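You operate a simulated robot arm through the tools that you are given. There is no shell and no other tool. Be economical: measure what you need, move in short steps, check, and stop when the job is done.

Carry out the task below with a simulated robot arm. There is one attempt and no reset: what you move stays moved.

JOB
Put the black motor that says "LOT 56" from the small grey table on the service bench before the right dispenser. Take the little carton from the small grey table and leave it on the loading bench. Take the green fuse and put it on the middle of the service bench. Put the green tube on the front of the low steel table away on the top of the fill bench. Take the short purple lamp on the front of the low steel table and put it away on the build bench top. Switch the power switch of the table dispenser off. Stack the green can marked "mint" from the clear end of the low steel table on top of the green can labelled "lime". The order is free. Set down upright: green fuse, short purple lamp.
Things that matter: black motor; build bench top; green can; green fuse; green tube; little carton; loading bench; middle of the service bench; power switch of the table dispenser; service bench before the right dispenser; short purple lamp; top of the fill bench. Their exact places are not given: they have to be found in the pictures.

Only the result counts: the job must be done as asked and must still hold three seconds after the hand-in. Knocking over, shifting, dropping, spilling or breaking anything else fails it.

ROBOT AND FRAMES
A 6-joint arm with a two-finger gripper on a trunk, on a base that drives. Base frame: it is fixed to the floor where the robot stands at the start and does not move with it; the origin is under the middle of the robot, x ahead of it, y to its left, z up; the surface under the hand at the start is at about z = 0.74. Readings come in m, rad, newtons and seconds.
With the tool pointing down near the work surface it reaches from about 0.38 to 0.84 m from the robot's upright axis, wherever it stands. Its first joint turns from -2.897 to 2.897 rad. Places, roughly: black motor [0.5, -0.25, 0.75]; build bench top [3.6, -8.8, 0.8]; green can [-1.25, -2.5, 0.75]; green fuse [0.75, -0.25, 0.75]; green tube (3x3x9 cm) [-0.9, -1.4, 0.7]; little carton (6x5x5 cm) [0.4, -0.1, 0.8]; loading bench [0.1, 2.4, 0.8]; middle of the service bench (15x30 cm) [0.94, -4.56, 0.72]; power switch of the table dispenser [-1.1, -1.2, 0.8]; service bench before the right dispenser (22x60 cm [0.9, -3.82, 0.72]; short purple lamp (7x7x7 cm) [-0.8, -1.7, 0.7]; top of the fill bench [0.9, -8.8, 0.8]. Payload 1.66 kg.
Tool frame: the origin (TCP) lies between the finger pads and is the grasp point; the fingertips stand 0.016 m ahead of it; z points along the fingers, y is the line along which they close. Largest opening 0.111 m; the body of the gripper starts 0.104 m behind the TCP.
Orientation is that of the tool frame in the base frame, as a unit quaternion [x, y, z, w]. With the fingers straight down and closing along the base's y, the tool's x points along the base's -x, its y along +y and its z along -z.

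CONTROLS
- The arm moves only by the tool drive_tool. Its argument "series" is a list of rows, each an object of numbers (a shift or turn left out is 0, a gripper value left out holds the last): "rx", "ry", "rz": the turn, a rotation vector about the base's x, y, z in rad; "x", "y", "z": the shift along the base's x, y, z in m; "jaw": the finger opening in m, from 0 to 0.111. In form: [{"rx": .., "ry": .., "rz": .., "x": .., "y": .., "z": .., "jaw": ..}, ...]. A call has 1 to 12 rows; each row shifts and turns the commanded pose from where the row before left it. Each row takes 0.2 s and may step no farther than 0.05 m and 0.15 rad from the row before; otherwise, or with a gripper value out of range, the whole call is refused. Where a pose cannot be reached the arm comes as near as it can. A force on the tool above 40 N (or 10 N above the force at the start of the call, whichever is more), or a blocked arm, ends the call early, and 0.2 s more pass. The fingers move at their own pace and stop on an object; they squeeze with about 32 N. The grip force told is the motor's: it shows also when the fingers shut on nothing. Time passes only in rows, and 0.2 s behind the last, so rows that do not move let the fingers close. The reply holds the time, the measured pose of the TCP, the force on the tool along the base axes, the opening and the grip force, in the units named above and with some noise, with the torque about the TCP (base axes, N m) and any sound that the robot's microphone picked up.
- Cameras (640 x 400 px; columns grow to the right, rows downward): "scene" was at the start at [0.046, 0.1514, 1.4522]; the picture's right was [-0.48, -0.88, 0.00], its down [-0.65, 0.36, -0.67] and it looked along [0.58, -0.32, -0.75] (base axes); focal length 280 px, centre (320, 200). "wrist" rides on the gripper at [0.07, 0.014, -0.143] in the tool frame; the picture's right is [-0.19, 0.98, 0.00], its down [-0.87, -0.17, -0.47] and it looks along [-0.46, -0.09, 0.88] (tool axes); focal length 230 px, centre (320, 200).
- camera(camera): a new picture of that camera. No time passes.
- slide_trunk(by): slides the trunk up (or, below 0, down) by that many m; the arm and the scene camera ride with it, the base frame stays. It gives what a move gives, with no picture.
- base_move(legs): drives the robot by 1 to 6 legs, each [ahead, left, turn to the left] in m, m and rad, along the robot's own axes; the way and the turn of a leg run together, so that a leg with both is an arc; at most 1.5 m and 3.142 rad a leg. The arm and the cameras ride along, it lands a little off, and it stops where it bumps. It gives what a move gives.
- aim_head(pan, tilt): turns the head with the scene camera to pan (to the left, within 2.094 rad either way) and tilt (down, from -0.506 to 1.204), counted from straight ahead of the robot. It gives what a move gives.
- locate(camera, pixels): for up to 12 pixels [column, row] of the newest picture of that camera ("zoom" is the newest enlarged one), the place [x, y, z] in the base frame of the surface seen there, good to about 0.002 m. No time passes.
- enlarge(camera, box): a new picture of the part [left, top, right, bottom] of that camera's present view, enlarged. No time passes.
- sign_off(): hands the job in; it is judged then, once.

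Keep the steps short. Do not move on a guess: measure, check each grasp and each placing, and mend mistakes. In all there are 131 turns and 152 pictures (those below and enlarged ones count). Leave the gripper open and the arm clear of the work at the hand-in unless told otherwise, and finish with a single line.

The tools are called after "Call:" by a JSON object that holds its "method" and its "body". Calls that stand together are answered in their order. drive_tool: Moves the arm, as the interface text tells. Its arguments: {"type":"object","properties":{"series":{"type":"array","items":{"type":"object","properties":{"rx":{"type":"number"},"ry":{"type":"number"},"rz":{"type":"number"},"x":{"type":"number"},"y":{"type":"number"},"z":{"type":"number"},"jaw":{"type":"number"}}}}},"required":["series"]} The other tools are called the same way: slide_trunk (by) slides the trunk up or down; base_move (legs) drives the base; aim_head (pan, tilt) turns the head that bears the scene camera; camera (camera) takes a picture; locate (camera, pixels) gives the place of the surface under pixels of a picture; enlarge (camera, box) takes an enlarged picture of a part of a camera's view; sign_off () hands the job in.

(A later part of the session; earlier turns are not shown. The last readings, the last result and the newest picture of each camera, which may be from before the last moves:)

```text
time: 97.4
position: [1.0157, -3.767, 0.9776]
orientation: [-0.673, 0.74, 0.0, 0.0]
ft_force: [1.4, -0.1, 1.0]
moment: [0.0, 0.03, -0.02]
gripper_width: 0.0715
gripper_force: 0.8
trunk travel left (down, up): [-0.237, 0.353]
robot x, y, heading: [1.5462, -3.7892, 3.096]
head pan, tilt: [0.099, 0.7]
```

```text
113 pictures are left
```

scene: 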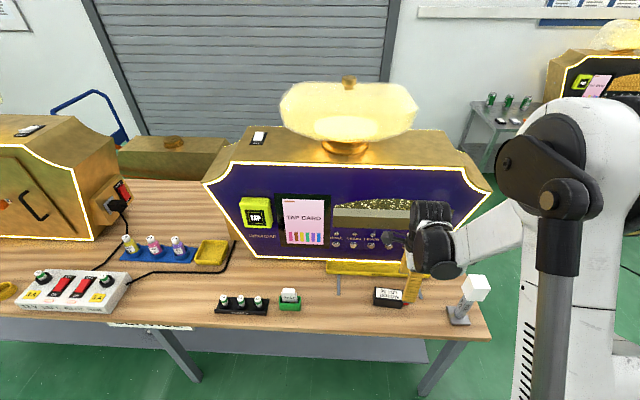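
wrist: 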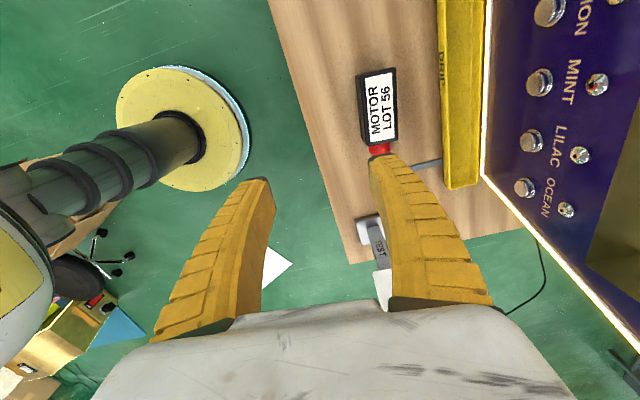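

The motor stands in front of the right dispenser, released cleanly. Next the fuse: I lift and tuck the arm, turn toward +y and drive back to the −y side of the grey table.

Call:
{"method": "drive_tool", "body": {"series": [{"x": 0.04, "z": 0.02}, {"z": 0.04}]}}

Call:
{"method": "base_move", "body": {"legs": [[0, 0, -1.525], [0.3, 0, 0], [0.5, 0.4, 0], [1.0, 0.5, 0], [0.9, 0, 0]]}}

Call:
{"method": "aim_head", "body": {"pan": 0.0, "tilt": 0.8}}

Call:
{"method": "camera", "body": {"camera": "scene"}}

Call:
{"method": "camera", "body": {"camera": "wrist"}}

```text
time: 98.0
position: [1.0556, -3.7697, 1.0385]
orientation: [-0.673, 0.739, -0.001, 0.0]
ft_force: [0.2, -0.1, 0.5]
moment: [-0.01, -0.02, -0.02]
gripper_width: 0.0717
gripper_force: 0.7
trunk travel left (down, up): [-0.237, 0.353]
robot x, y, heading: [1.5472, -3.7893, 3.094]
head pan, tilt: [0.099, 0.7]
```

```text
time: 116.5
position: [0.5757, -0.6192, 1.0362]
orientation: [0.004, 1.0, 0.0, -0.001]
ft_force: [-0.2, 0.1, 0.1]
moment: [-0.01, 0.0, -0.01]
gripper_width: 0.0716
gripper_force: 0.5
trunk travel left (down, up): [-0.237, 0.353]
robot x, y, heading: [0.5988, -1.1101, 1.607]
head pan, tilt: [0.099, 0.7]
```

```text
time: 117.2
position: [0.5746, -0.6195, 1.0363]
orientation: [0.004, 1.0, -0.001, 0.0]
ft_force: [-0.3, -0.7, -1.2]
moment: [0.0, 0.04, 0.01]
gripper_width: 0.0717
gripper_force: 1.0
trunk travel left (down, up): [-0.237, 0.353]
robot x, y, heading: [0.5965, -1.1106, 1.61]
head pan, tilt: [0.0, 0.799]
```

```text
112 pictures are left
```

scene: 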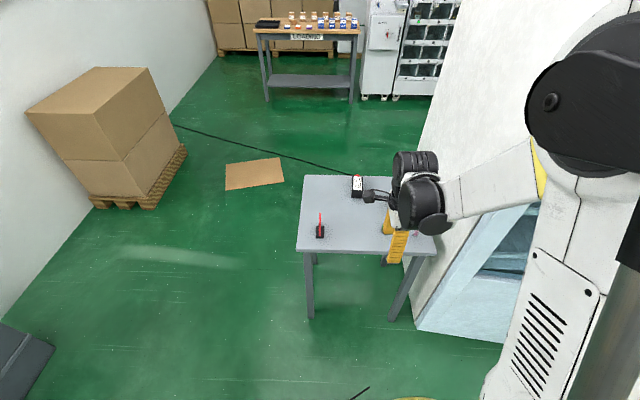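

```text
111 pictures are left
```

wrist: 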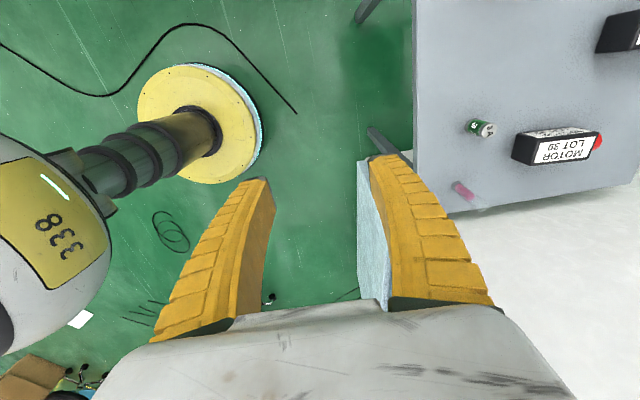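

The fuse is at wrist (480,127). I drive 0.12 m closer and re-measure it.

Call:
{"method": "base_move", "body": {"legs": [[0.12, 0, -0.03]]}}

Call:
{"method": "drive_tool", "body": {"series": [{"x": 0.027, "y": 0.03}, {"x": 0.027, "y": 0.03}, {}]}}

Call:
{"method": "enlarge", "body": {"camera": "wrist", "box": [320, 60, 520, 185]}}

```text
time: 118.4
position: [0.5895, -0.4995, 1.0362]
orientation: [0.02, 1.0, 0.0, 0.0]
ft_force: [0.5, 0.1, 0.2]
moment: [-0.02, 0.03, 0.03]
gripper_width: 0.0717
gripper_force: 1.0
trunk travel left (down, up): [-0.237, 0.353]
robot x, y, heading: [0.5966, -0.9929, 1.58]
head pan, tilt: [0.0, 0.799]
```

```text
time: 119.2
position: [0.6433, -0.4389, 1.0372]
orientation: [0.02, 1.0, 0.0, 0.0]
ft_force: [0.1, 1.1, -0.1]
moment: [0.01, 0.0, 0.02]
gripper_width: 0.0714
gripper_force: 0.9
trunk travel left (down, up): [-0.237, 0.353]
robot x, y, heading: [0.5914, -0.9899, 1.574]
head pan, tilt: [0.0, 0.799]
```

```text
3.20 times, centred on (420, 122) of wrist
```

zoom: 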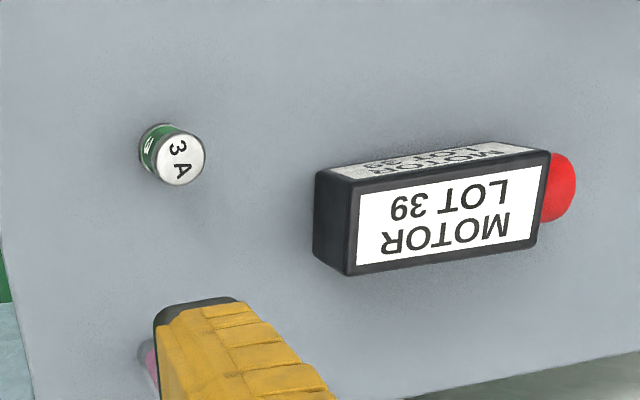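

Call:
{"method": "locate", "body": {"camera": "zoom", "pixels": [[180, 160], [165, 150], [195, 168], [172, 178], [186, 140], [150, 155], [330, 250]]}}

```text
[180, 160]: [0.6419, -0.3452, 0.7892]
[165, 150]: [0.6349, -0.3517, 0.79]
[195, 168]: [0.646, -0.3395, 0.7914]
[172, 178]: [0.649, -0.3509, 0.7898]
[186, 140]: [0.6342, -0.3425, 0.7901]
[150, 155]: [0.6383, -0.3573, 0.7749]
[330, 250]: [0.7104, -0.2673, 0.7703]
```

The fuse top centre is at (0.641,-0.345,0.790). I move over it and descend most of the way.

Call:
{"method": "drive_tool", "body": {"series": [{"x": -0.001, "y": 0.047}, {"x": -0.001, "y": 0.047}, {"z": -0.049}, {"z": -0.049}, {"z": -0.049}, {"z": -0.049}, {"z": -0.02}, {}]}}

Call:
{"method": "camera", "body": {"camera": "wrist"}}

```text
time: 121.0
position: [0.6397, -0.3473, 0.8212]
orientation: [0.02, 1.0, 0.0, 0.0]
ft_force: [0.2, -1.0, 0.7]
moment: [0.03, 0.03, -0.03]
gripper_width: 0.0716
gripper_force: 0.7
trunk travel left (down, up): [-0.237, 0.353]
robot x, y, heading: [0.5943, -0.9924, 1.578]
head pan, tilt: [0.0, 0.799]
```

```text
109 pictures are left
```

wrist: 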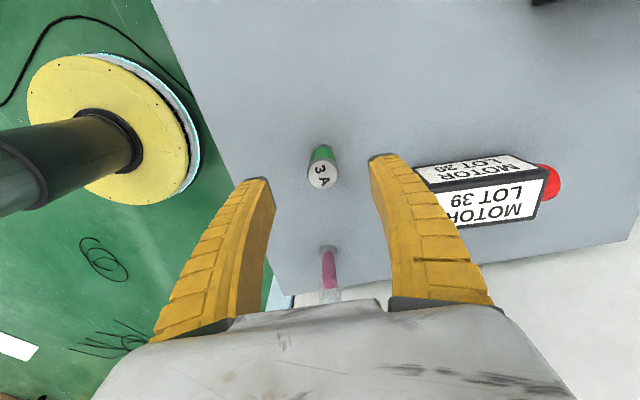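

The fuse is centred between the fingers. I descend to z≈0.768, close, and lift.

Call:
{"method": "drive_tool", "body": {"series": [{"z": -0.04}, {"z": -0.014}, {}, {"jaw": 0.0}, {}, {}, {}, {"z": 0.04}, {"z": 0.048}, {"z": 0.048}, {"z": 0.048}, {"z": 0.048}]}}

Call:
{"method": "camera", "body": {"camera": "wrist"}}

```text
time: 123.6
position: [0.6393, -0.3474, 1.0012]
orientation: [0.02, 1.0, 0.0, 0.0]
ft_force: [0.4, -0.4, -0.1]
moment: [0.0, 0.0, -0.01]
gripper_width: 0.02
gripper_force: 31.6
trunk travel left (down, up): [-0.237, 0.353]
robot x, y, heading: [0.5937, -0.9918, 1.573]
head pan, tilt: [0.0, 0.799]
```

```text
108 pictures are left
```

wrist: 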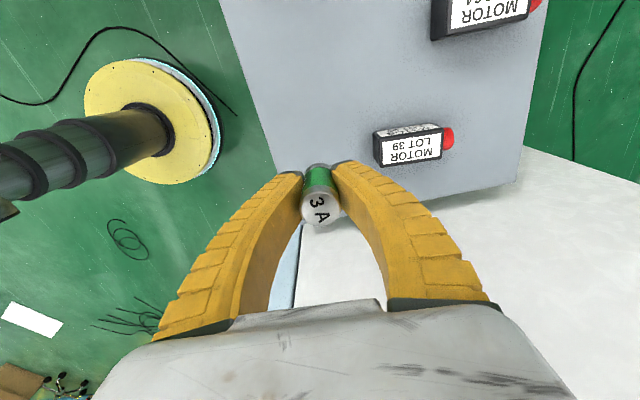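

The 3 A fuse is held (20 mm). I tuck the arm and drive back to the service bench, to about y −4.5.

Call:
{"method": "drive_tool", "body": {"series": [{"y": -0.048, "z": 0.01}, {"y": -0.048, "z": 0.01}, {"y": -0.04}]}}

Call:
{"method": "base_move", "body": {"legs": [[-0.9, 0, 0], [-1.0, -0.55, 0], [-0.5, -0.38, 0], [-1.1, 0, 0], [0, 0, 1.566]]}}

Call:
{"method": "aim_head", "body": {"pan": 0.0, "tilt": 0.8}}

Call:
{"method": "camera", "body": {"camera": "scene"}}

Call:
{"method": "camera", "body": {"camera": "wrist"}}

```text
time: 124.4
position: [0.6381, -0.4832, 1.0196]
orientation: [0.02, 1.0, 0.0, 0.0]
ft_force: [-0.1, -0.4, -0.2]
moment: [0.02, 0.01, 0.0]
gripper_width: 0.0195
gripper_force: 32.0
trunk travel left (down, up): [-0.237, 0.353]
robot x, y, heading: [0.5961, -0.9919, 1.572]
head pan, tilt: [0.0, 0.799]
```

```text
time: 146.7
position: [0.9868, -4.4139, 1.0188]
orientation: [-0.681, 0.733, 0.0, 0.0]
ft_force: [-0.6, -0.5, -0.9]
moment: [0.03, -0.04, 0.0]
gripper_width: 0.0165
gripper_force: 32.2
trunk travel left (down, up): [-0.237, 0.353]
robot x, y, heading: [1.4922, -4.4748, 3.112]
head pan, tilt: [0.0, 0.799]
```

```text
time: 147.2
position: [0.9879, -4.4151, 1.0188]
orientation: [-0.681, 0.732, -0.001, 0.0]
ft_force: [0.0, -0.2, 0.0]
moment: [-0.04, 0.0, 0.01]
gripper_width: 0.0169
gripper_force: 32.0
trunk travel left (down, up): [-0.237, 0.353]
robot x, y, heading: [1.497, -4.4703, 3.115]
head pan, tilt: [0.0, 0.799]
```

```text
107 pictures are left
```

scene: 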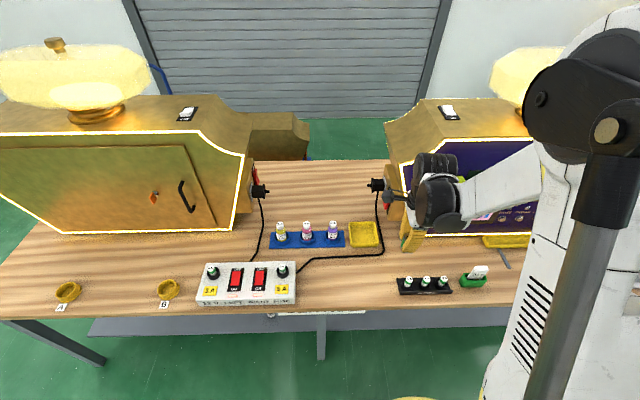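

```text
106 pictures are left
```

wrist: 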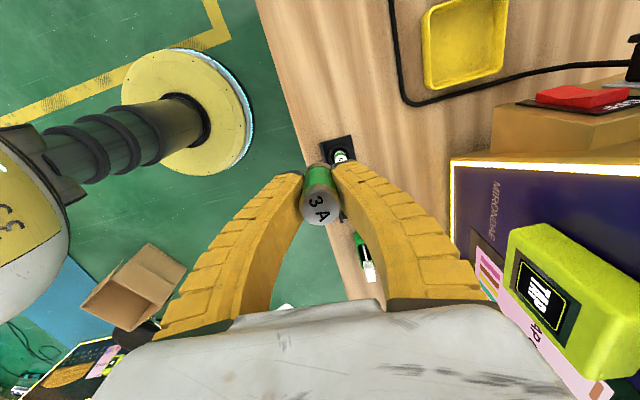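

The opening reads 17 mm now versus 20 mm before; I check how the fuse sits and measure the free bench area around (345,290).

Call:
{"method": "enlarge", "body": {"camera": "wrist", "box": [260, 130, 400, 240]}}

Call:
{"method": "locate", "body": {"camera": "scene", "pixels": [[345, 285], [345, 300], [320, 290], [297, 298], [397, 290], [345, 270], [370, 290], [380, 253], [320, 314]]}}

Call:
{"method": "enlarge", "body": {"camera": "scene", "box": [380, 190, 480, 260]}}

```text
3.64 times, centred on (330, 185) of wrist
```

zoom: 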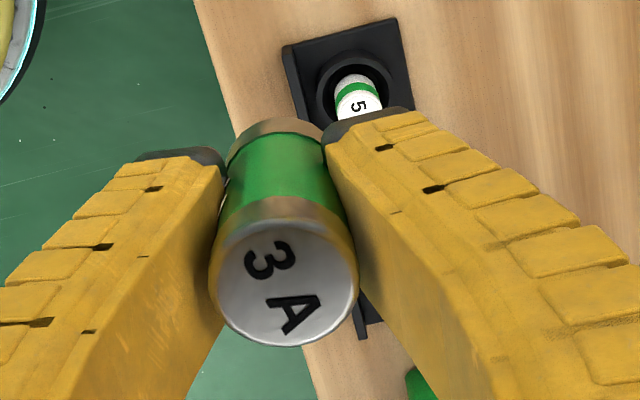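

```text
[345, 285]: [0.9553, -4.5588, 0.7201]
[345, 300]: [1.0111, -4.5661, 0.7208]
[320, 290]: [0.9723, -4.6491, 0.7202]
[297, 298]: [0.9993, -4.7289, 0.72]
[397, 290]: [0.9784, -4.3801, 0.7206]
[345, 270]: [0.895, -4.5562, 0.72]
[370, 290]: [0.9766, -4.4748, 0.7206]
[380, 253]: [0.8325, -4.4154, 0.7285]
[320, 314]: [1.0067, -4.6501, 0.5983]
```

```text
5.71 times, centred on (430, 225) of scene
```

zoom: 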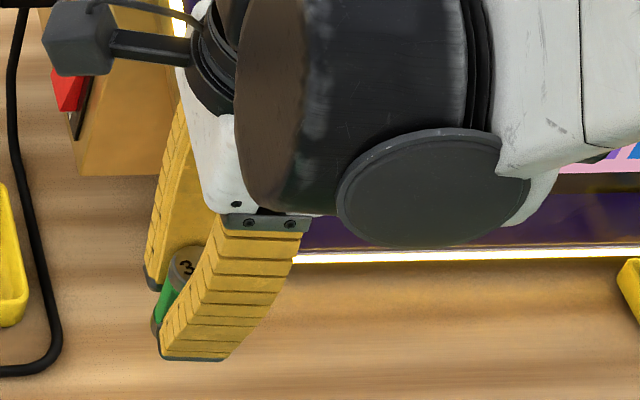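

I check the fuse's axis: the top face and side points.

Call:
{"method": "locate", "body": {"camera": "wrist", "pixels": [[320, 208], [306, 208], [336, 208], [316, 190], [312, 168], [308, 180], [318, 218]]}}

Call:
{"method": "locate", "body": {"camera": "zoom", "pixels": [[183, 262], [165, 325], [172, 300], [155, 340]]}}

```text
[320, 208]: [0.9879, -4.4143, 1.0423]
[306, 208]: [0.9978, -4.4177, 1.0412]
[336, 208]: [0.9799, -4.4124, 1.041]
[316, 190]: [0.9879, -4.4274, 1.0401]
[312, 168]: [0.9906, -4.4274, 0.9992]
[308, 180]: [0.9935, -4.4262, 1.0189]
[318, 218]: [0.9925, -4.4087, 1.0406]
```

```text
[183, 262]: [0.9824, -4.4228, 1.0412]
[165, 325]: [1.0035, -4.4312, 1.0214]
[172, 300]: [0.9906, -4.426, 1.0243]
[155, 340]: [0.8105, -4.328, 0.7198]
```

The fuse is upright and unslipped (top at TCP +0.0225, so its bottom at −0.0275). I move to (0.943,-4.555) and lower partway.

Call:
{"method": "drive_tool", "body": {"series": [{"x": -0.015, "y": -0.046}, {"x": -0.015, "y": -0.046}, {"x": -0.015, "y": -0.047}, {"z": -0.048}, {"z": -0.048}, {"z": -0.048}, {"z": -0.048}, {"z": -0.046}, {}]}}

Call:
{"method": "camera", "body": {"camera": "scene"}}

Call:
{"method": "camera", "body": {"camera": "wrist"}}

```text
time: 149.2
position: [0.9413, -4.5525, 0.781]
orientation: [-0.681, 0.733, -0.001, 0.002]
ft_force: [-0.2, -0.1, -0.6]
moment: [0.0, -0.03, -0.01]
gripper_width: 0.017
gripper_force: 32.2
trunk travel left (down, up): [-0.237, 0.353]
robot x, y, heading: [1.496, -4.474, 3.113]
head pan, tilt: [0.0, 0.799]
```

```text
103 pictures are left
```

scene: 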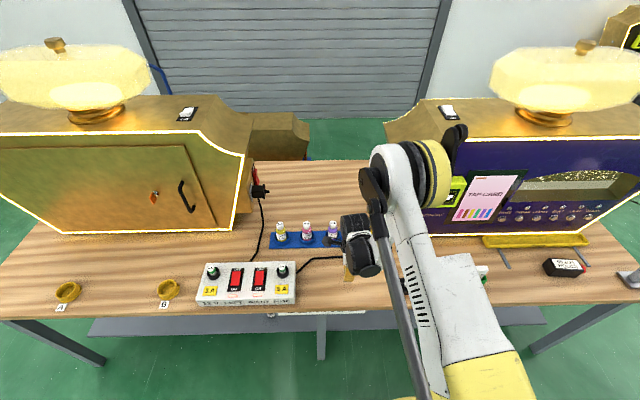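

```text
102 pictures are left
```

wrist: 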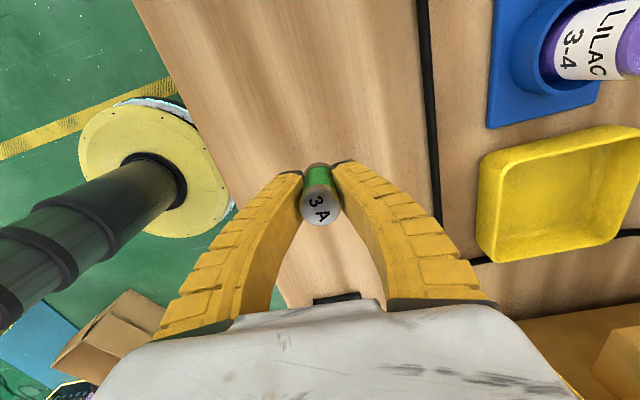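

Clear all around; the cord is beyond the finger's opening range. I lower 32 mm, open to 40 mm, and rise.

Call:
{"method": "drive_tool", "body": {"series": [{"z": -0.025}, {"z": -0.0065}, {}, {}, {"jaw": 0.045}, {}, {"z": 0.04}, {"z": 0.048}, {"z": 0.048}, {"z": 0.048}, {"z": 0.048}, {}]}}

Call:
{"method": "camera", "body": {"camera": "wrist"}}

```text
time: 151.8
position: [0.9337, -4.5546, 0.9879]
orientation: [-0.68, 0.733, 0.0, 0.001]
ft_force: [0.0, 0.4, 0.4]
moment: [0.02, -0.01, 0.0]
gripper_width: 0.0475
gripper_force: 1.4
out of reach, approached as far as the arm can: row 1
trunk travel left (down, up): [-0.237, 0.353]
robot x, y, heading: [1.4958, -4.4732, 3.119]
head pan, tilt: [0.0, 0.799]
```

```text
101 pictures are left
```

wrist: 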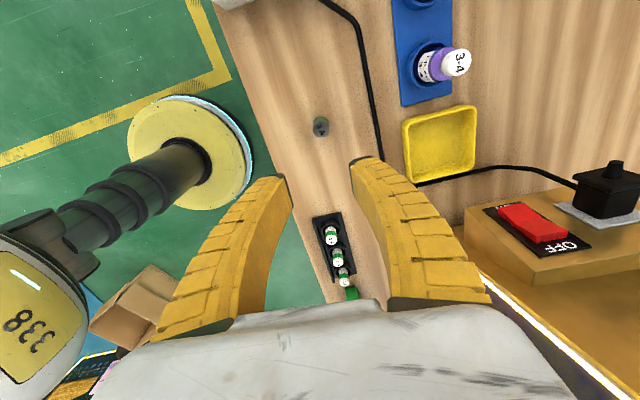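

Row 1 was slightly short of reach, so I check whether the fuse stands upright at wrist (321,126).

Call:
{"method": "enlarge", "body": {"camera": "wrist", "box": [270, 90, 370, 160]}}

Call:
{"method": "locate", "body": {"camera": "wrist", "pixels": [[321, 126], [320, 120], [314, 124], [328, 126], [321, 133], [330, 140]]}}

Call:
{"method": "enlarge", "body": {"camera": "scene", "box": [280, 230, 440, 330]}}

```text
5.71 times, centred on (320, 125) of wrist
```

zoom: 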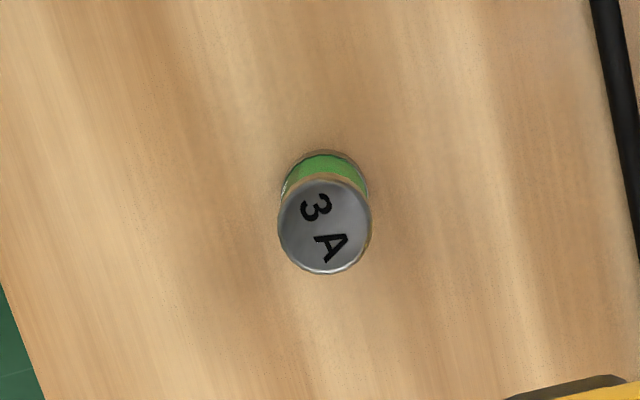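

```text
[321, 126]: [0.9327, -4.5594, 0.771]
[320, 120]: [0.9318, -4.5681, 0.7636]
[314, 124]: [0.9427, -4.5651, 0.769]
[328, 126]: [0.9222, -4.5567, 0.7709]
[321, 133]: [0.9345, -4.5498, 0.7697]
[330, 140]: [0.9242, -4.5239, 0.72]
```

```text
4.00 times, centred on (360, 280) of scene
```

zoom: 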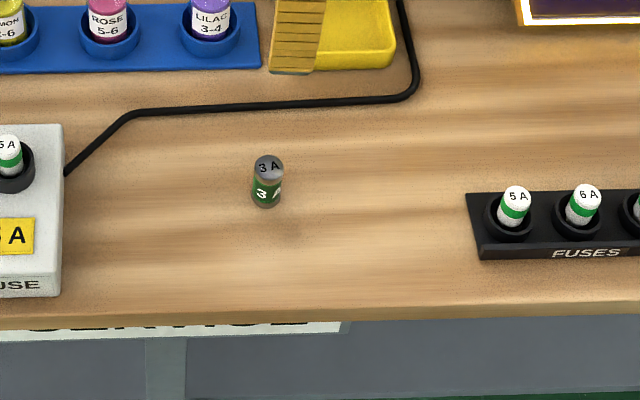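

The fuse stands upright at (0.932,-4.559). Now I go to the steel table, ending at about (0.2,-1.9) facing −x.

Call:
{"method": "drive_tool", "body": {"series": [{"x": 0.045, "z": 0.02}, {"x": 0.02, "z": 0.04}]}}

Call:
{"method": "base_move", "body": {"legs": [[0, 0, -1.547], [1.05, 0, 0], [0.5, 0.38, 0], [1.0, 0.9, 0], [0, 0, 1.571]]}}

Call:
{"method": "aim_head", "body": {"pan": 0.0, "tilt": 0.55}}

Call:
{"method": "camera", "body": {"camera": "scene"}}

```text
time: 152.4
position: [0.9995, -4.5546, 1.0443]
orientation: [-0.68, 0.733, 0.0, 0.0]
ft_force: [0.7, -0.5, 0.3]
moment: [0.02, -0.01, 0.0]
gripper_width: 0.0476
gripper_force: 2.2
trunk travel left (down, up): [-0.237, 0.353]
robot x, y, heading: [1.4982, -4.4771, 3.114]
head pan, tilt: [0.0, 0.799]
```

```text
time: 175.0
position: [-0.3132, -2.0367, 1.0454]
orientation: [-0.697, 0.717, 0.0, 0.0]
ft_force: [0.6, -0.1, 0.0]
moment: [0.01, -0.02, 0.02]
gripper_width: 0.0473
gripper_force: 1.7
trunk travel left (down, up): [-0.237, 0.353]
robot x, y, heading: [0.18, -1.9383, -3.121]
head pan, tilt: [0.0, 0.799]
```

```text
time: 175.8
position: [-0.3134, -2.0378, 1.0442]
orientation: [-0.697, 0.717, 0.0, 0.001]
ft_force: [0.7, -0.1, 0.9]
moment: [0.02, -0.02, 0.0]
gripper_width: 0.0473
gripper_force: 2.0
trunk travel left (down, up): [-0.237, 0.353]
robot x, y, heading: [0.1785, -1.9315, -3.124]
head pan, tilt: [0.0, 0.55]
```

```text
98 pictures are left
```

scene: 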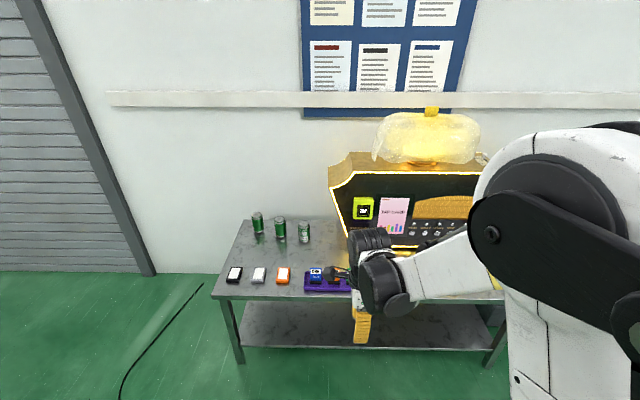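

I zoom on the cans and measure them.

Call:
{"method": "enlarge", "body": {"camera": "scene", "box": [220, 190, 350, 300]}}

Call:
{"method": "locate", "body": {"camera": "scene", "pixels": [[257, 214], [281, 219], [304, 224], [256, 232], [280, 240], [303, 240], [212, 295], [350, 297], [240, 225], [235, 275], [259, 275], [284, 276]]}}

```text
3.64 times, centred on (285, 245) of scene
```

zoom: 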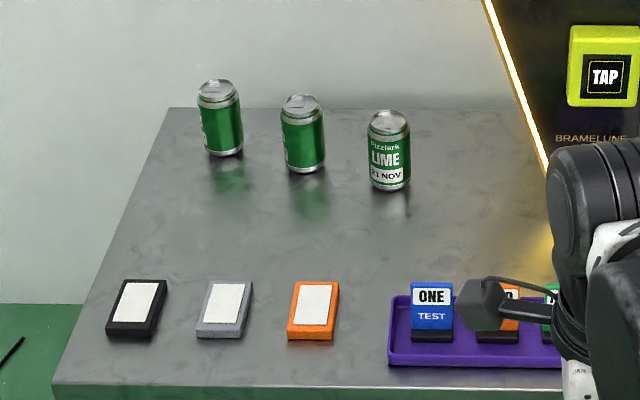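

```text
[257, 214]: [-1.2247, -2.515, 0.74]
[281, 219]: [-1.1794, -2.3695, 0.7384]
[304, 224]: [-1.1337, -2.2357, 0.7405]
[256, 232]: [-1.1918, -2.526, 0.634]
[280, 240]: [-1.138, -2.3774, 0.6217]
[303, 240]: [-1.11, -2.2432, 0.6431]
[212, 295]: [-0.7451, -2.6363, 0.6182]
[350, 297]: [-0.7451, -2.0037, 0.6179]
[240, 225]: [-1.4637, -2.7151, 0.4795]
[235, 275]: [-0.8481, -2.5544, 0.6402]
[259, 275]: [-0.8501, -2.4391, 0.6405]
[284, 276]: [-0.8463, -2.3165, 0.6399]
```

Lime is the rightmost can; the other two labels face −y. I drive past the clear end to read them.

Call:
{"method": "base_move", "body": {"legs": [[0.35, 1.1, 0]]}}

Call:
{"method": "aim_head", "body": {"pan": -0.6, "tilt": 0.6}}

Call:
{"method": "camera", "body": {"camera": "scene"}}

Call:
{"method": "enlarge", "body": {"camera": "scene", "box": [180, 150, 340, 260]}}

```text
time: 181.6
position: [-0.6403, -3.1372, 1.0444]
orientation: [-0.703, 0.711, 0.0, 0.0]
ft_force: [-0.7, -0.3, -0.3]
moment: [0.03, 0.03, 0.0]
gripper_width: 0.0477
gripper_force: 1.6
trunk travel left (down, up): [-0.237, 0.353]
robot x, y, heading: [-0.1481, -3.0298, -3.11]
head pan, tilt: [0.0, 0.55]
```

```text
time: 182.6
position: [-0.6407, -3.1368, 1.0446]
orientation: [-0.703, 0.712, -0.001, 0.0]
ft_force: [0.1, 0.3, 0.1]
moment: [-0.03, 0.0, -0.02]
gripper_width: 0.0473
gripper_force: 1.4
trunk travel left (down, up): [-0.237, 0.353]
robot x, y, heading: [-0.1485, -3.0298, -3.109]
head pan, tilt: [-0.6, 0.6]
```

```text
96 pictures are left
```

scene: 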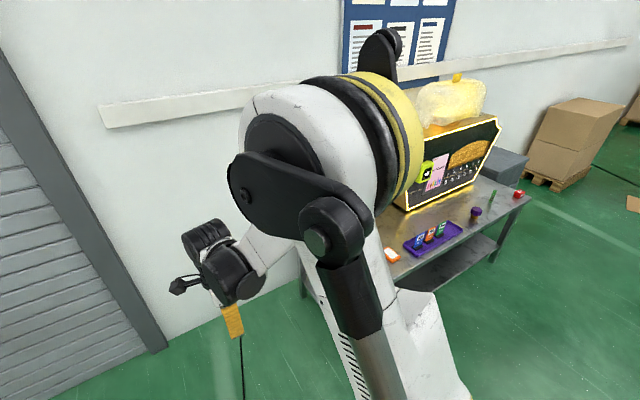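

```text
3.64 times, centred on (260, 205) of scene
```

zoom: 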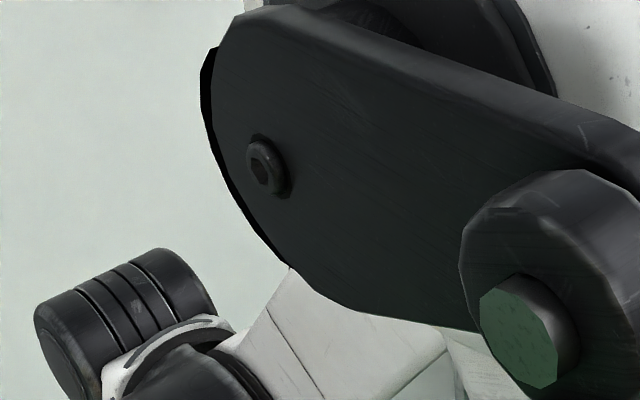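

The arm blocks this view; turning to face +y puts the cans to my left, free of the arm.

Call:
{"method": "base_move", "body": {"legs": [[0, 0, -1.571]]}}

Call:
{"method": "aim_head", "body": {"pan": 0.75, "tilt": 0.6}}

Call:
{"method": "camera", "body": {"camera": "scene"}}

Call:
{"method": "enlarge", "body": {"camera": "scene", "box": [240, 130, 400, 240]}}

```text
time: 186.8
position: [-0.2563, -2.5336, 1.0447]
orientation: [0.007, 1.0, -0.001, 0.0]
ft_force: [0.1, 0.5, 0.9]
moment: [-0.02, -0.02, -0.02]
gripper_width: 0.0473
gripper_force: 1.8
trunk travel left (down, up): [-0.237, 0.353]
robot x, y, heading: [-0.149, -3.0258, 1.603]
head pan, tilt: [-0.6, 0.6]
```

```text
time: 188.3
position: [-0.2572, -2.534, 1.0442]
orientation: [0.008, 1.0, 0.0, 0.0]
ft_force: [-0.1, 0.9, 0.6]
moment: [0.01, -0.03, 0.0]
gripper_width: 0.0472
gripper_force: 1.5
trunk travel left (down, up): [-0.237, 0.353]
robot x, y, heading: [-0.1496, -3.0296, 1.599]
head pan, tilt: [0.75, 0.6]
```

```text
94 pictures are left
```

scene: 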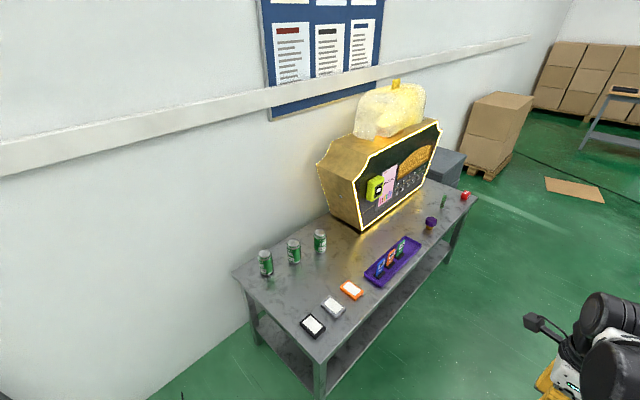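

```text
3.64 times, centred on (320, 185) of scene
```

zoom: 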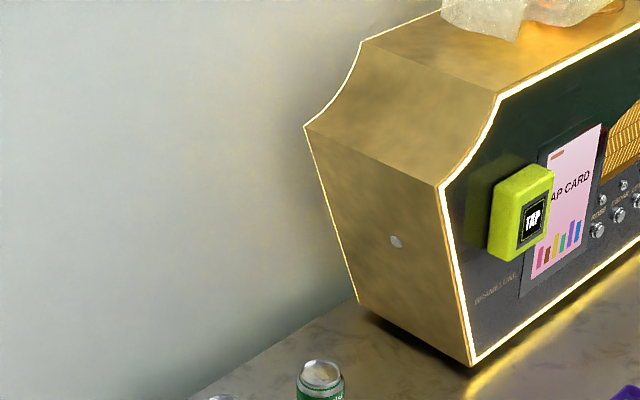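

Cans are at (265,263), (293,250), (320,240). I zoom on them.

Call:
{"method": "enlarge", "body": {"camera": "scene", "box": [240, 220, 360, 295]}}

Call:
{"method": "locate", "body": {"camera": "scene", "pixels": [[265, 253], [293, 242], [320, 233], [430, 222], [430, 232], [443, 203], [464, 196], [265, 276]]}}

Call:
{"method": "enlarge", "body": {"camera": "scene", "box": [400, 170, 490, 240]}}

```text
5.33 times, centred on (300, 258) of scene
```

zoom: 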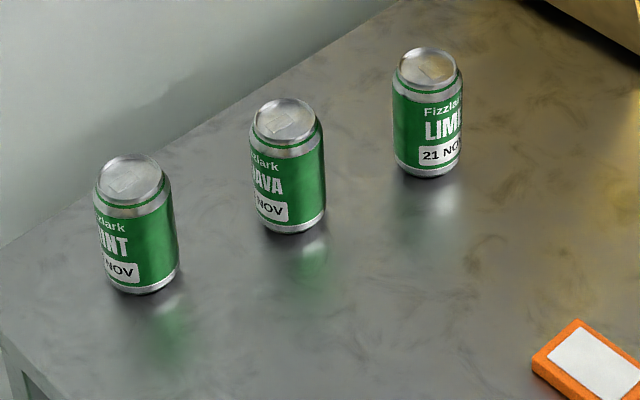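

```text
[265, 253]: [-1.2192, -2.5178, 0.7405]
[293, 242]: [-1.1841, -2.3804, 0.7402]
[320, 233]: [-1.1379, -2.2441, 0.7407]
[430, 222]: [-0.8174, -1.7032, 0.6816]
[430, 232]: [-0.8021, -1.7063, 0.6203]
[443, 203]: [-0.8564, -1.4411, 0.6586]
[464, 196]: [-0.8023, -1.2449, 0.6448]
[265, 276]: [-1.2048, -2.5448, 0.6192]
```

```text
5.71 times, centred on (445, 205) of scene
```

zoom: 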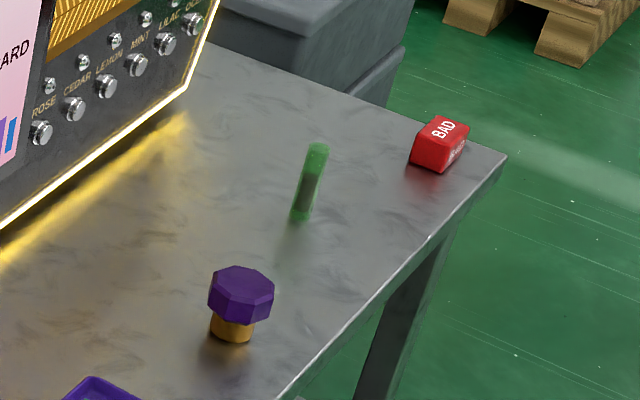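

MINT is the leftmost (−1.22,−2.52), GUAVA in the middle, LIME at (−1.14,−2.24). The tube and lamp are also visible. I turn back to −x and move in front, and check the base's rim size in the wrist picture.

Call:
{"method": "base_move", "body": {"legs": [[0, 0, 1.54], [0, -0.6, 0], [0.15, 0, 0]]}}

Call:
{"method": "drive_tool", "body": {"series": [{"jaw": 0.111}, {}]}}

Call:
{"method": "aim_head", "body": {"pan": 0.2, "tilt": 0.75}}

Call:
{"method": "camera", "body": {"camera": "scene"}}

Call:
{"method": "camera", "body": {"camera": "wrist"}}

```text
time: 196.4
position: [-0.782, -2.5087, 1.0436]
orientation: [-0.683, 0.73, 0.0, 0.0]
ft_force: [-0.9, -0.2, -0.6]
moment: [-0.01, -0.04, -0.02]
gripper_width: 0.0474
gripper_force: 1.2
trunk travel left (down, up): [-0.237, 0.353]
robot x, y, heading: [-0.2813, -2.4253, 3.118]
head pan, tilt: [0.75, 0.6]
```

```text
time: 197.0
position: [-0.7807, -2.509, 1.0446]
orientation: [-0.684, 0.729, 0.0, 0.0]
ft_force: [0.0, -0.5, 0.8]
moment: [0.02, 0.01, -0.03]
gripper_width: 0.111
gripper_force: 0.0
trunk travel left (down, up): [-0.237, 0.353]
robot x, y, heading: [-0.2818, -2.424, 3.124]
head pan, tilt: [0.75, 0.6]
```

```text
time: 197.9
position: [-0.7813, -2.5087, 1.0438]
orientation: [-0.683, 0.731, 0.0, 0.0]
ft_force: [-0.7, 0.8, -0.5]
moment: [0.0, -0.01, 0.0]
gripper_width: 0.1111
gripper_force: 0.1
trunk travel left (down, up): [-0.237, 0.353]
robot x, y, heading: [-0.2842, -2.4231, 3.12]
head pan, tilt: [0.201, 0.75]
```

```text
90 pictures are left
```

scene: 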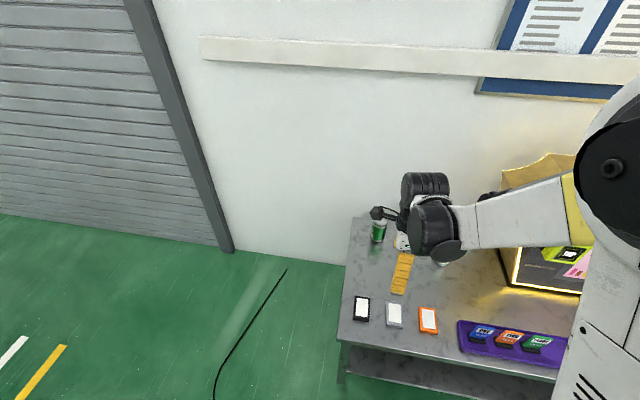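

```text
89 pictures are left
```

wrist: 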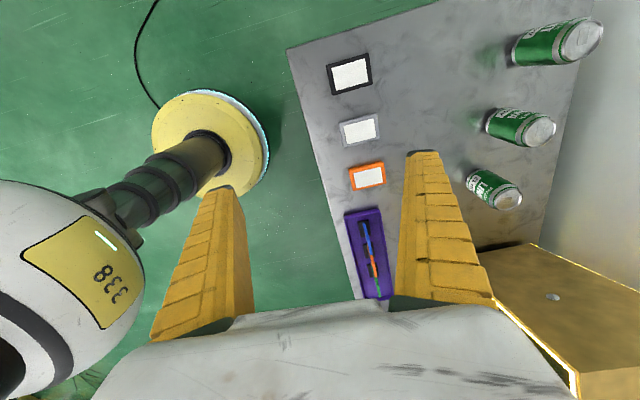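

I measure the base rim and the can tops from the wrist view.

Call:
{"method": "locate", "body": {"camera": "wrist", "pixels": [[262, 150], [267, 155], [245, 100], [200, 95], [582, 42], [540, 132], [510, 197], [310, 130]]}}

Call:
{"method": "enlarge", "body": {"camera": "wrist", "box": [440, 0, 640, 240]}}

```text
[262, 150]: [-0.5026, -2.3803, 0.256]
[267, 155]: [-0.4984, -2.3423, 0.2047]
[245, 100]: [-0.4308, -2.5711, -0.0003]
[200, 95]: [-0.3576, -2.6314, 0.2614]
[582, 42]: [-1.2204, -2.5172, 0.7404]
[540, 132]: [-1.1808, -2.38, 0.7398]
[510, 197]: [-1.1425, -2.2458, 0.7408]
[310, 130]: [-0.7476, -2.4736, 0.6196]
```

```text
1.67 times, centred on (540, 120) of wrist
```

zoom: 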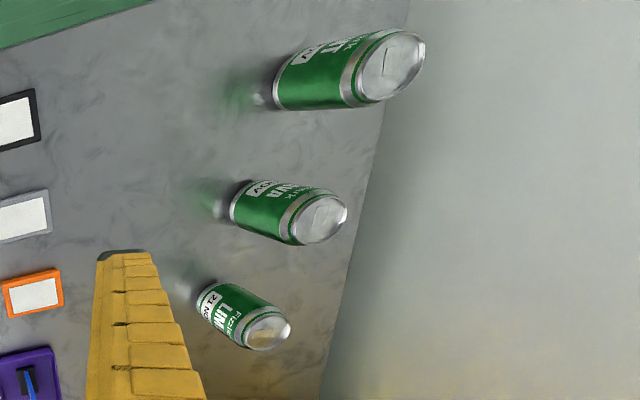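

Base radius is ~0.23 m, so I can go nearer. I check the wall's x and the dispenser's left side.

Call:
{"method": "locate", "body": {"camera": "wrist", "pixels": [[620, 150], [600, 220], [552, 297], [520, 262], [500, 300], [540, 245], [575, 200]]}}

Call:
{"method": "base_move", "body": {"legs": [[0.15, 0, 0]]}}

```text
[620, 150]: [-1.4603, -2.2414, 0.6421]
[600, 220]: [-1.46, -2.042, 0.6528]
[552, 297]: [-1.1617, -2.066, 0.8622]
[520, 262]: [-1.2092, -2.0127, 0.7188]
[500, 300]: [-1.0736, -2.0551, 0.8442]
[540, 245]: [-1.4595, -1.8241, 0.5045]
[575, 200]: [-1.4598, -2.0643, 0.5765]
```

```text
time: 199.3
position: [-0.9321, -2.5058, 1.044]
orientation: [-0.684, 0.73, -0.001, 0.0]
ft_force: [-0.9, 0.6, -0.9]
moment: [-0.01, -0.06, 0.0]
gripper_width: 0.1109
gripper_force: 0.1
trunk travel left (down, up): [-0.237, 0.353]
robot x, y, heading: [-0.4333, -2.4244, 3.118]
head pan, tilt: [0.201, 0.75]
```

The wall is at x −1.46, so there's room. I lower the trunk 0.2 m for reach, then move over MINT at (−1.220,−2.517).

Call:
{"method": "slide_trunk", "body": {"by": -0.2}}

Call:
{"method": "drive_tool", "body": {"series": [{"x": -0.048, "y": -0.002}, {"x": -0.048, "y": -0.002}, {"x": -0.048, "y": -0.002}, {"x": -0.048, "y": -0.002}, {"x": -0.048, "y": -0.002}, {"x": -0.048, "y": -0.001}, {}]}}

Call:
{"method": "camera", "body": {"camera": "wrist"}}

```text
time: 201.5
position: [-0.9311, -2.5068, 0.8451]
orientation: [-0.684, 0.73, 0.001, -0.001]
ft_force: [0.2, 1.1, 0.0]
moment: [-0.01, 0.02, -0.04]
gripper_width: 0.111
gripper_force: 0.2
trunk travel left (down, up): [-0.037, 0.553]
robot x, y, heading: [-0.4312, -2.4209, 3.119]
head pan, tilt: [0.201, 0.75]
```

```text
time: 203.1
position: [-1.2174, -2.5155, 0.8426]
orientation: [-0.684, 0.73, 0.0, 0.0]
ft_force: [0.0, -0.1, -0.7]
moment: [0.0, 0.0, 0.03]
gripper_width: 0.1107
gripper_force: 0.1
trunk travel left (down, up): [-0.037, 0.553]
robot x, y, heading: [-0.4343, -2.4231, 3.126]
head pan, tilt: [0.201, 0.75]
```

```text
87 pictures are left
```

wrist: 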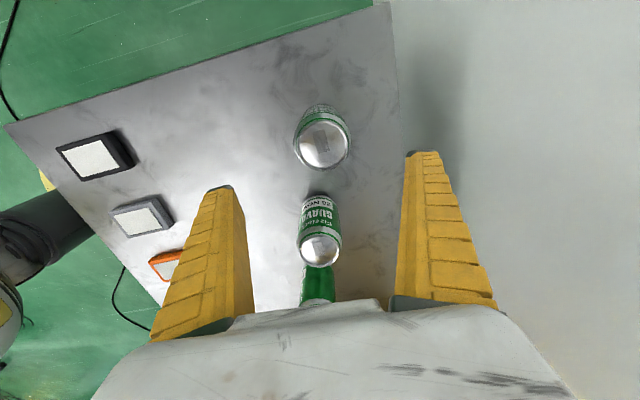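

MINT is under the tool; I check its top centre and go down to z≈0.69.

Call:
{"method": "locate", "body": {"camera": "wrist", "pixels": [[322, 146], [299, 146], [346, 146], [322, 165], [323, 127], [320, 250]]}}

Call:
{"method": "drive_tool", "body": {"series": [{"z": -0.048}, {"z": -0.048}, {"z": -0.045}, {"z": -0.01}, {}]}}

Call:
{"method": "camera", "body": {"camera": "wrist"}}

```text
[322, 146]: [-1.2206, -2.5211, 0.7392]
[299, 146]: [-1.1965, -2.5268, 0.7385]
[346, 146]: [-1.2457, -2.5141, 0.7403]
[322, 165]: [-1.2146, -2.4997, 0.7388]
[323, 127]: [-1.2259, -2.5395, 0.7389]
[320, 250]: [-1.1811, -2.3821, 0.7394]
```

```text
time: 204.3
position: [-1.2182, -2.5148, 0.6935]
orientation: [-0.684, 0.73, 0.0, 0.0]
ft_force: [-0.6, 0.2, 0.0]
moment: [-0.02, -0.01, -0.02]
gripper_width: 0.1108
gripper_force: 0.1
trunk travel left (down, up): [-0.037, 0.553]
robot x, y, heading: [-0.4322, -2.4209, 3.122]
head pan, tilt: [0.201, 0.75]
```

```text
86 pictures are left
```

wrist: 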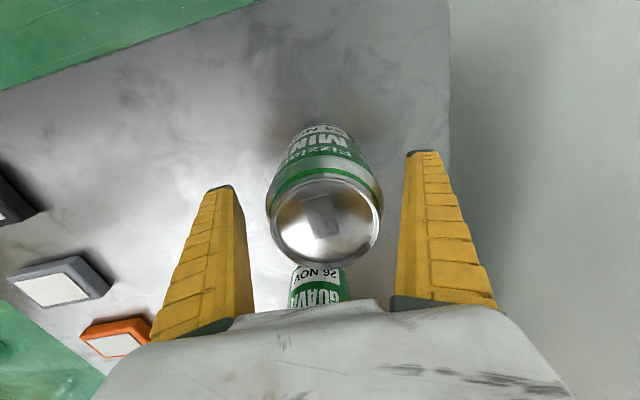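

I nudge 5 mm to centre, close, and lift 0.17 m.

Call:
{"method": "drive_tool", "body": {"series": [{"x": -0.002, "y": -0.005}, {}, {"jaw": 0.03}, {}, {}, {}, {"z": 0.04}, {"z": 0.045}, {"z": 0.045}, {"z": 0.04}, {}]}}

Call:
{"method": "camera", "body": {"camera": "wrist"}}

```text
time: 206.7
position: [-1.2214, -2.5228, 0.8655]
orientation: [-0.684, 0.729, 0.0, 0.0]
ft_force: [1.1, -0.3, -3.6]
moment: [-0.01, 0.03, 0.0]
gripper_width: 0.0629
gripper_force: 32.2
trunk travel left (down, up): [-0.037, 0.553]
robot x, y, heading: [-0.4317, -2.4255, 3.119]
head pan, tilt: [0.201, 0.75]
```

```text
85 pictures are left
```

wrist: 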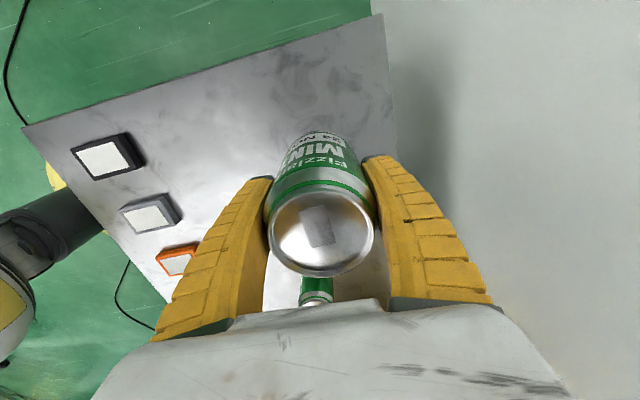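

MINT is held. I check its centre in the hand and measure LIME's top accurately with the scene camera.

Call:
{"method": "locate", "body": {"camera": "wrist", "pixels": [[322, 235], [275, 235], [372, 235], [322, 270], [322, 200]]}}

Call:
{"method": "aim_head", "body": {"pan": 0.0, "tilt": 0.85}}

Call:
{"method": "camera", "body": {"camera": "scene"}}

```text
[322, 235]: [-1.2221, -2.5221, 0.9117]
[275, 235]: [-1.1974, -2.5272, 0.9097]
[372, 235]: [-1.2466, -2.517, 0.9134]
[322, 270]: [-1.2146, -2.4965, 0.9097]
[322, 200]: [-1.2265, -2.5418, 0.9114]
```

```text
time: 207.4
position: [-1.222, -2.521, 0.8645]
orientation: [-0.684, 0.73, 0.0, 0.0]
ft_force: [0.2, -0.5, -3.3]
moment: [0.01, 0.02, -0.02]
gripper_width: 0.0625
gripper_force: 32.1
trunk travel left (down, up): [-0.037, 0.553]
robot x, y, heading: [-0.4326, -2.4246, 3.121]
head pan, tilt: [0.0, 0.85]
```

```text
84 pictures are left
```

scene: 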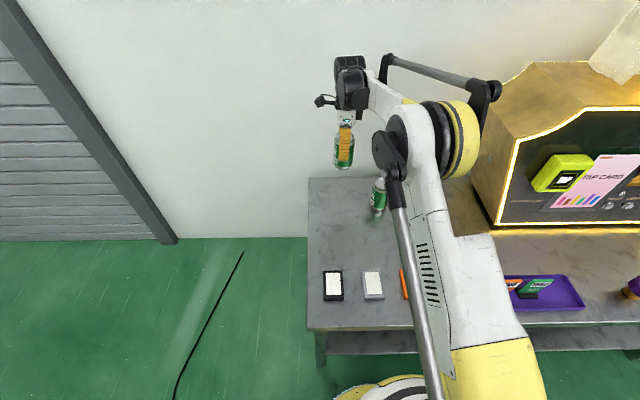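

LIME is hidden by the arm. I move aside to about (−1.02,−2.45) so the wrist camera sees LIME past the finger.

Call:
{"method": "drive_tool", "body": {"series": [{"x": 0.045, "y": 0.015}, {"x": 0.045, "y": 0.015}, {"x": 0.045, "y": 0.015}, {"x": 0.045, "y": 0.015}, {"x": 0.02, "y": 0.01}, {}]}}

Call:
{"method": "camera", "body": {"camera": "wrist"}}

```text
time: 208.8
position: [-1.0216, -2.4533, 0.8655]
orientation: [-0.685, 0.729, 0.0, 0.0]
ft_force: [-0.5, -0.7, -3.3]
moment: [-0.01, 0.01, 0.02]
gripper_width: 0.063
gripper_force: 31.8
trunk travel left (down, up): [-0.037, 0.553]
robot x, y, heading: [-0.4311, -2.4213, 3.122]
head pan, tilt: [0.0, 0.85]
```

```text
83 pictures are left
```

wrist: 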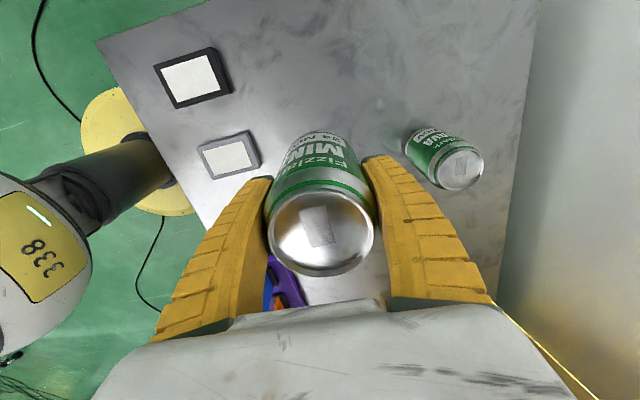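

LIME is still behind the finger; I shift 0.13 m toward +y.

Call:
{"method": "drive_tool", "body": {"series": [{"x": 0.013, "y": 0.045}, {"x": 0.013, "y": 0.045}, {"x": 0.013, "y": 0.045}, {}]}}

Call:
{"method": "enlarge", "body": {"camera": "wrist", "box": [380, 100, 540, 220]}}

```text
time: 209.8
position: [-0.9804, -2.3171, 0.864]
orientation: [-0.685, 0.729, 0.0, -0.001]
ft_force: [0.3, -0.7, -3.6]
moment: [-0.03, 0.03, 0.0]
gripper_width: 0.0629
gripper_force: 31.7
trunk travel left (down, up): [-0.037, 0.553]
robot x, y, heading: [-0.4342, -2.4201, 3.123]
head pan, tilt: [0.0, 0.85]
```

```text
3.33 times, centred on (460, 160) of wrist
```

zoom: 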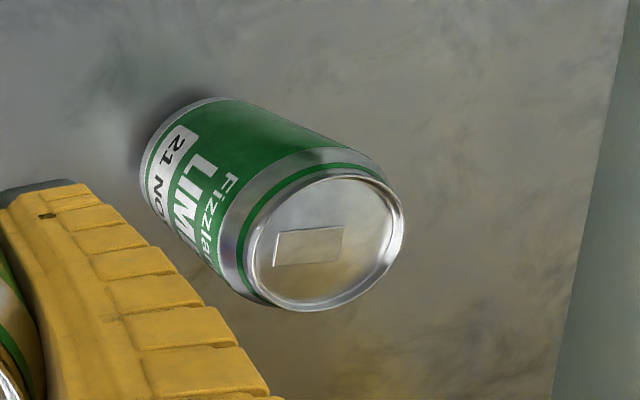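

Call:
{"method": "locate", "body": {"camera": "zoom", "pixels": [[324, 244], [257, 250], [393, 238], [326, 186], [320, 302], [330, 270]]}}

```text
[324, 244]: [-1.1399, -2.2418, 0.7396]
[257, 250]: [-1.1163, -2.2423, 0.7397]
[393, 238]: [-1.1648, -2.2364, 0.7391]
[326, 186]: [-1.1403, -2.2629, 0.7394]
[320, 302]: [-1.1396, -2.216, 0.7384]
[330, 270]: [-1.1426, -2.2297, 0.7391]
```

LIME's top centre is (−1.140,−2.241,0.740). I move MINT over it and lower to ~9 mm above.

Call:
{"method": "drive_tool", "body": {"series": [{"x": -0.04, "y": 0.019}, {"x": -0.04, "y": 0.019}, {"x": -0.04, "y": 0.019}, {"x": -0.04, "y": 0.019}, {}, {"z": -0.03}, {"z": -0.01}, {}]}}

Call:
{"method": "camera", "body": {"camera": "scene"}}

Call:
{"method": "camera", "body": {"camera": "wrist"}}

```text
time: 211.6
position: [-1.1413, -2.2438, 0.823]
orientation: [-0.683, 0.73, -0.001, 0.0]
ft_force: [0.2, -0.3, -2.8]
moment: [-0.01, 0.02, -0.01]
gripper_width: 0.0629
gripper_force: 32.4
trunk travel left (down, up): [-0.037, 0.553]
robot x, y, heading: [-0.4342, -2.4216, 3.12]
head pan, tilt: [0.0, 0.85]
```

```text
81 pictures are left
```

scene: 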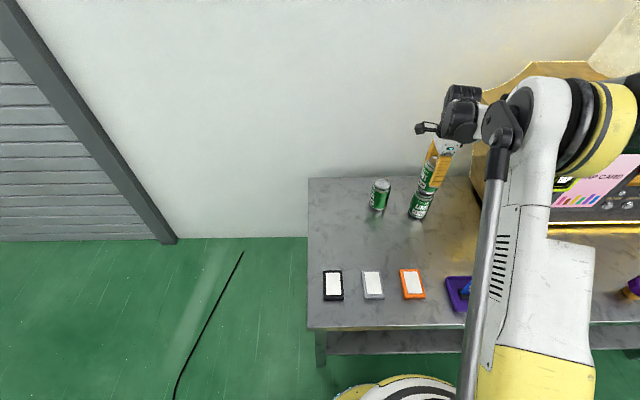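

```text
80 pictures are left
```

wrist: 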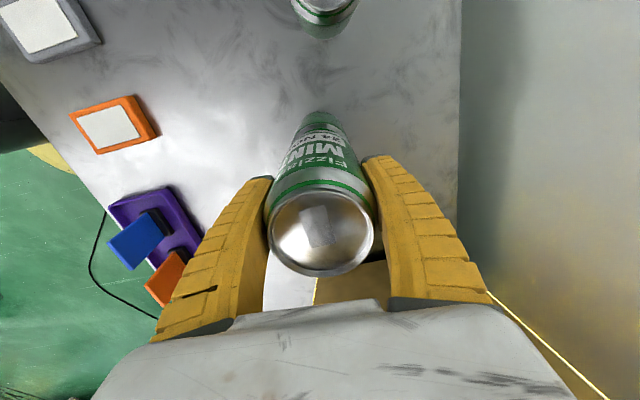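

Call:
{"method": "enlarge", "body": {"camera": "scene", "box": [390, 140, 470, 230]}}

Call:
{"method": "enlarge", "body": {"camera": "wrist", "box": [260, 90, 400, 190]}}

```text
4.44 times, centred on (430, 185) of scene
```

zoom: 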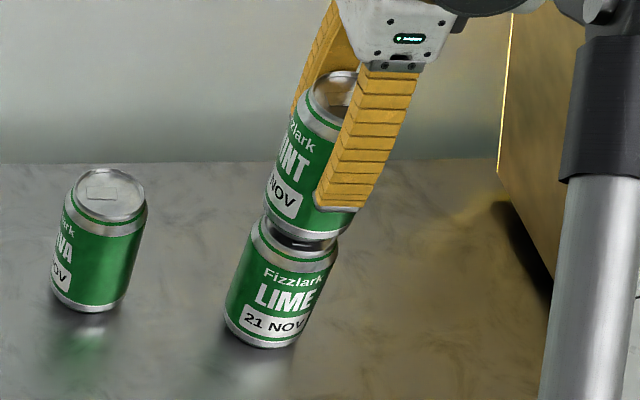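

```text
4.00 times, centred on (330, 140) of wrist
```

zoom: 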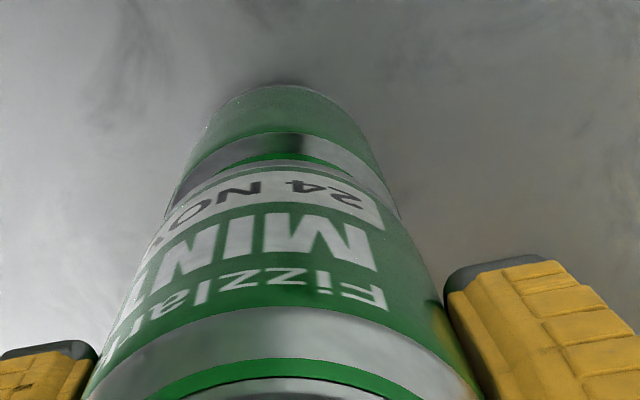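

The two cans line up in both views. I lower the last ~9 mm gently and read the force before opening.

Call:
{"method": "drive_tool", "body": {"series": [{"y": 0.002, "x": 0.001}, {"z": -0.005}, {"z": -0.003}, {}]}}

```text
time: 212.6
position: [-1.1403, -2.2396, 0.8153]
orientation: [-0.684, 0.729, 0.0, 0.0]
ft_force: [0.5, -1.0, -3.0]
moment: [0.03, 0.02, -0.02]
gripper_width: 0.0629
gripper_force: 32.4
trunk travel left (down, up): [-0.037, 0.553]
robot x, y, heading: [-0.4349, -2.4216, 3.123]
head pan, tilt: [0.0, 0.85]
```

Force still shows the full weight, so I go down in 1 mm steps.

Call:
{"method": "drive_tool", "body": {"series": [{"z": -0.001}, {}]}}

Call:
{"method": "enlarge", "body": {"camera": "scene", "box": [405, 170, 455, 210]}}

```text
time: 213.2
position: [-1.1409, -2.2407, 0.8157]
orientation: [-0.684, 0.73, 0.001, -0.001]
ft_force: [-3.2, 1.7, 5.6]
moment: [0.17, 0.18, -0.01]
gripper_width: 0.0628
gripper_force: 32.3
trunk travel left (down, up): [-0.037, 0.553]
robot x, y, heading: [-0.4309, -2.4218, 3.122]
head pan, tilt: [0.0, 0.85]
```

```text
10.00 times, centred on (430, 190) of scene
```

zoom: 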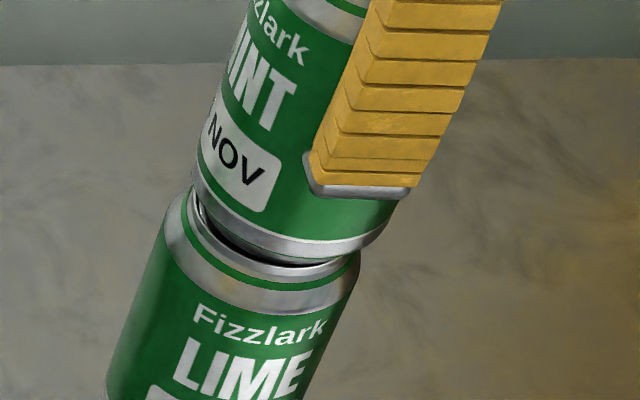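

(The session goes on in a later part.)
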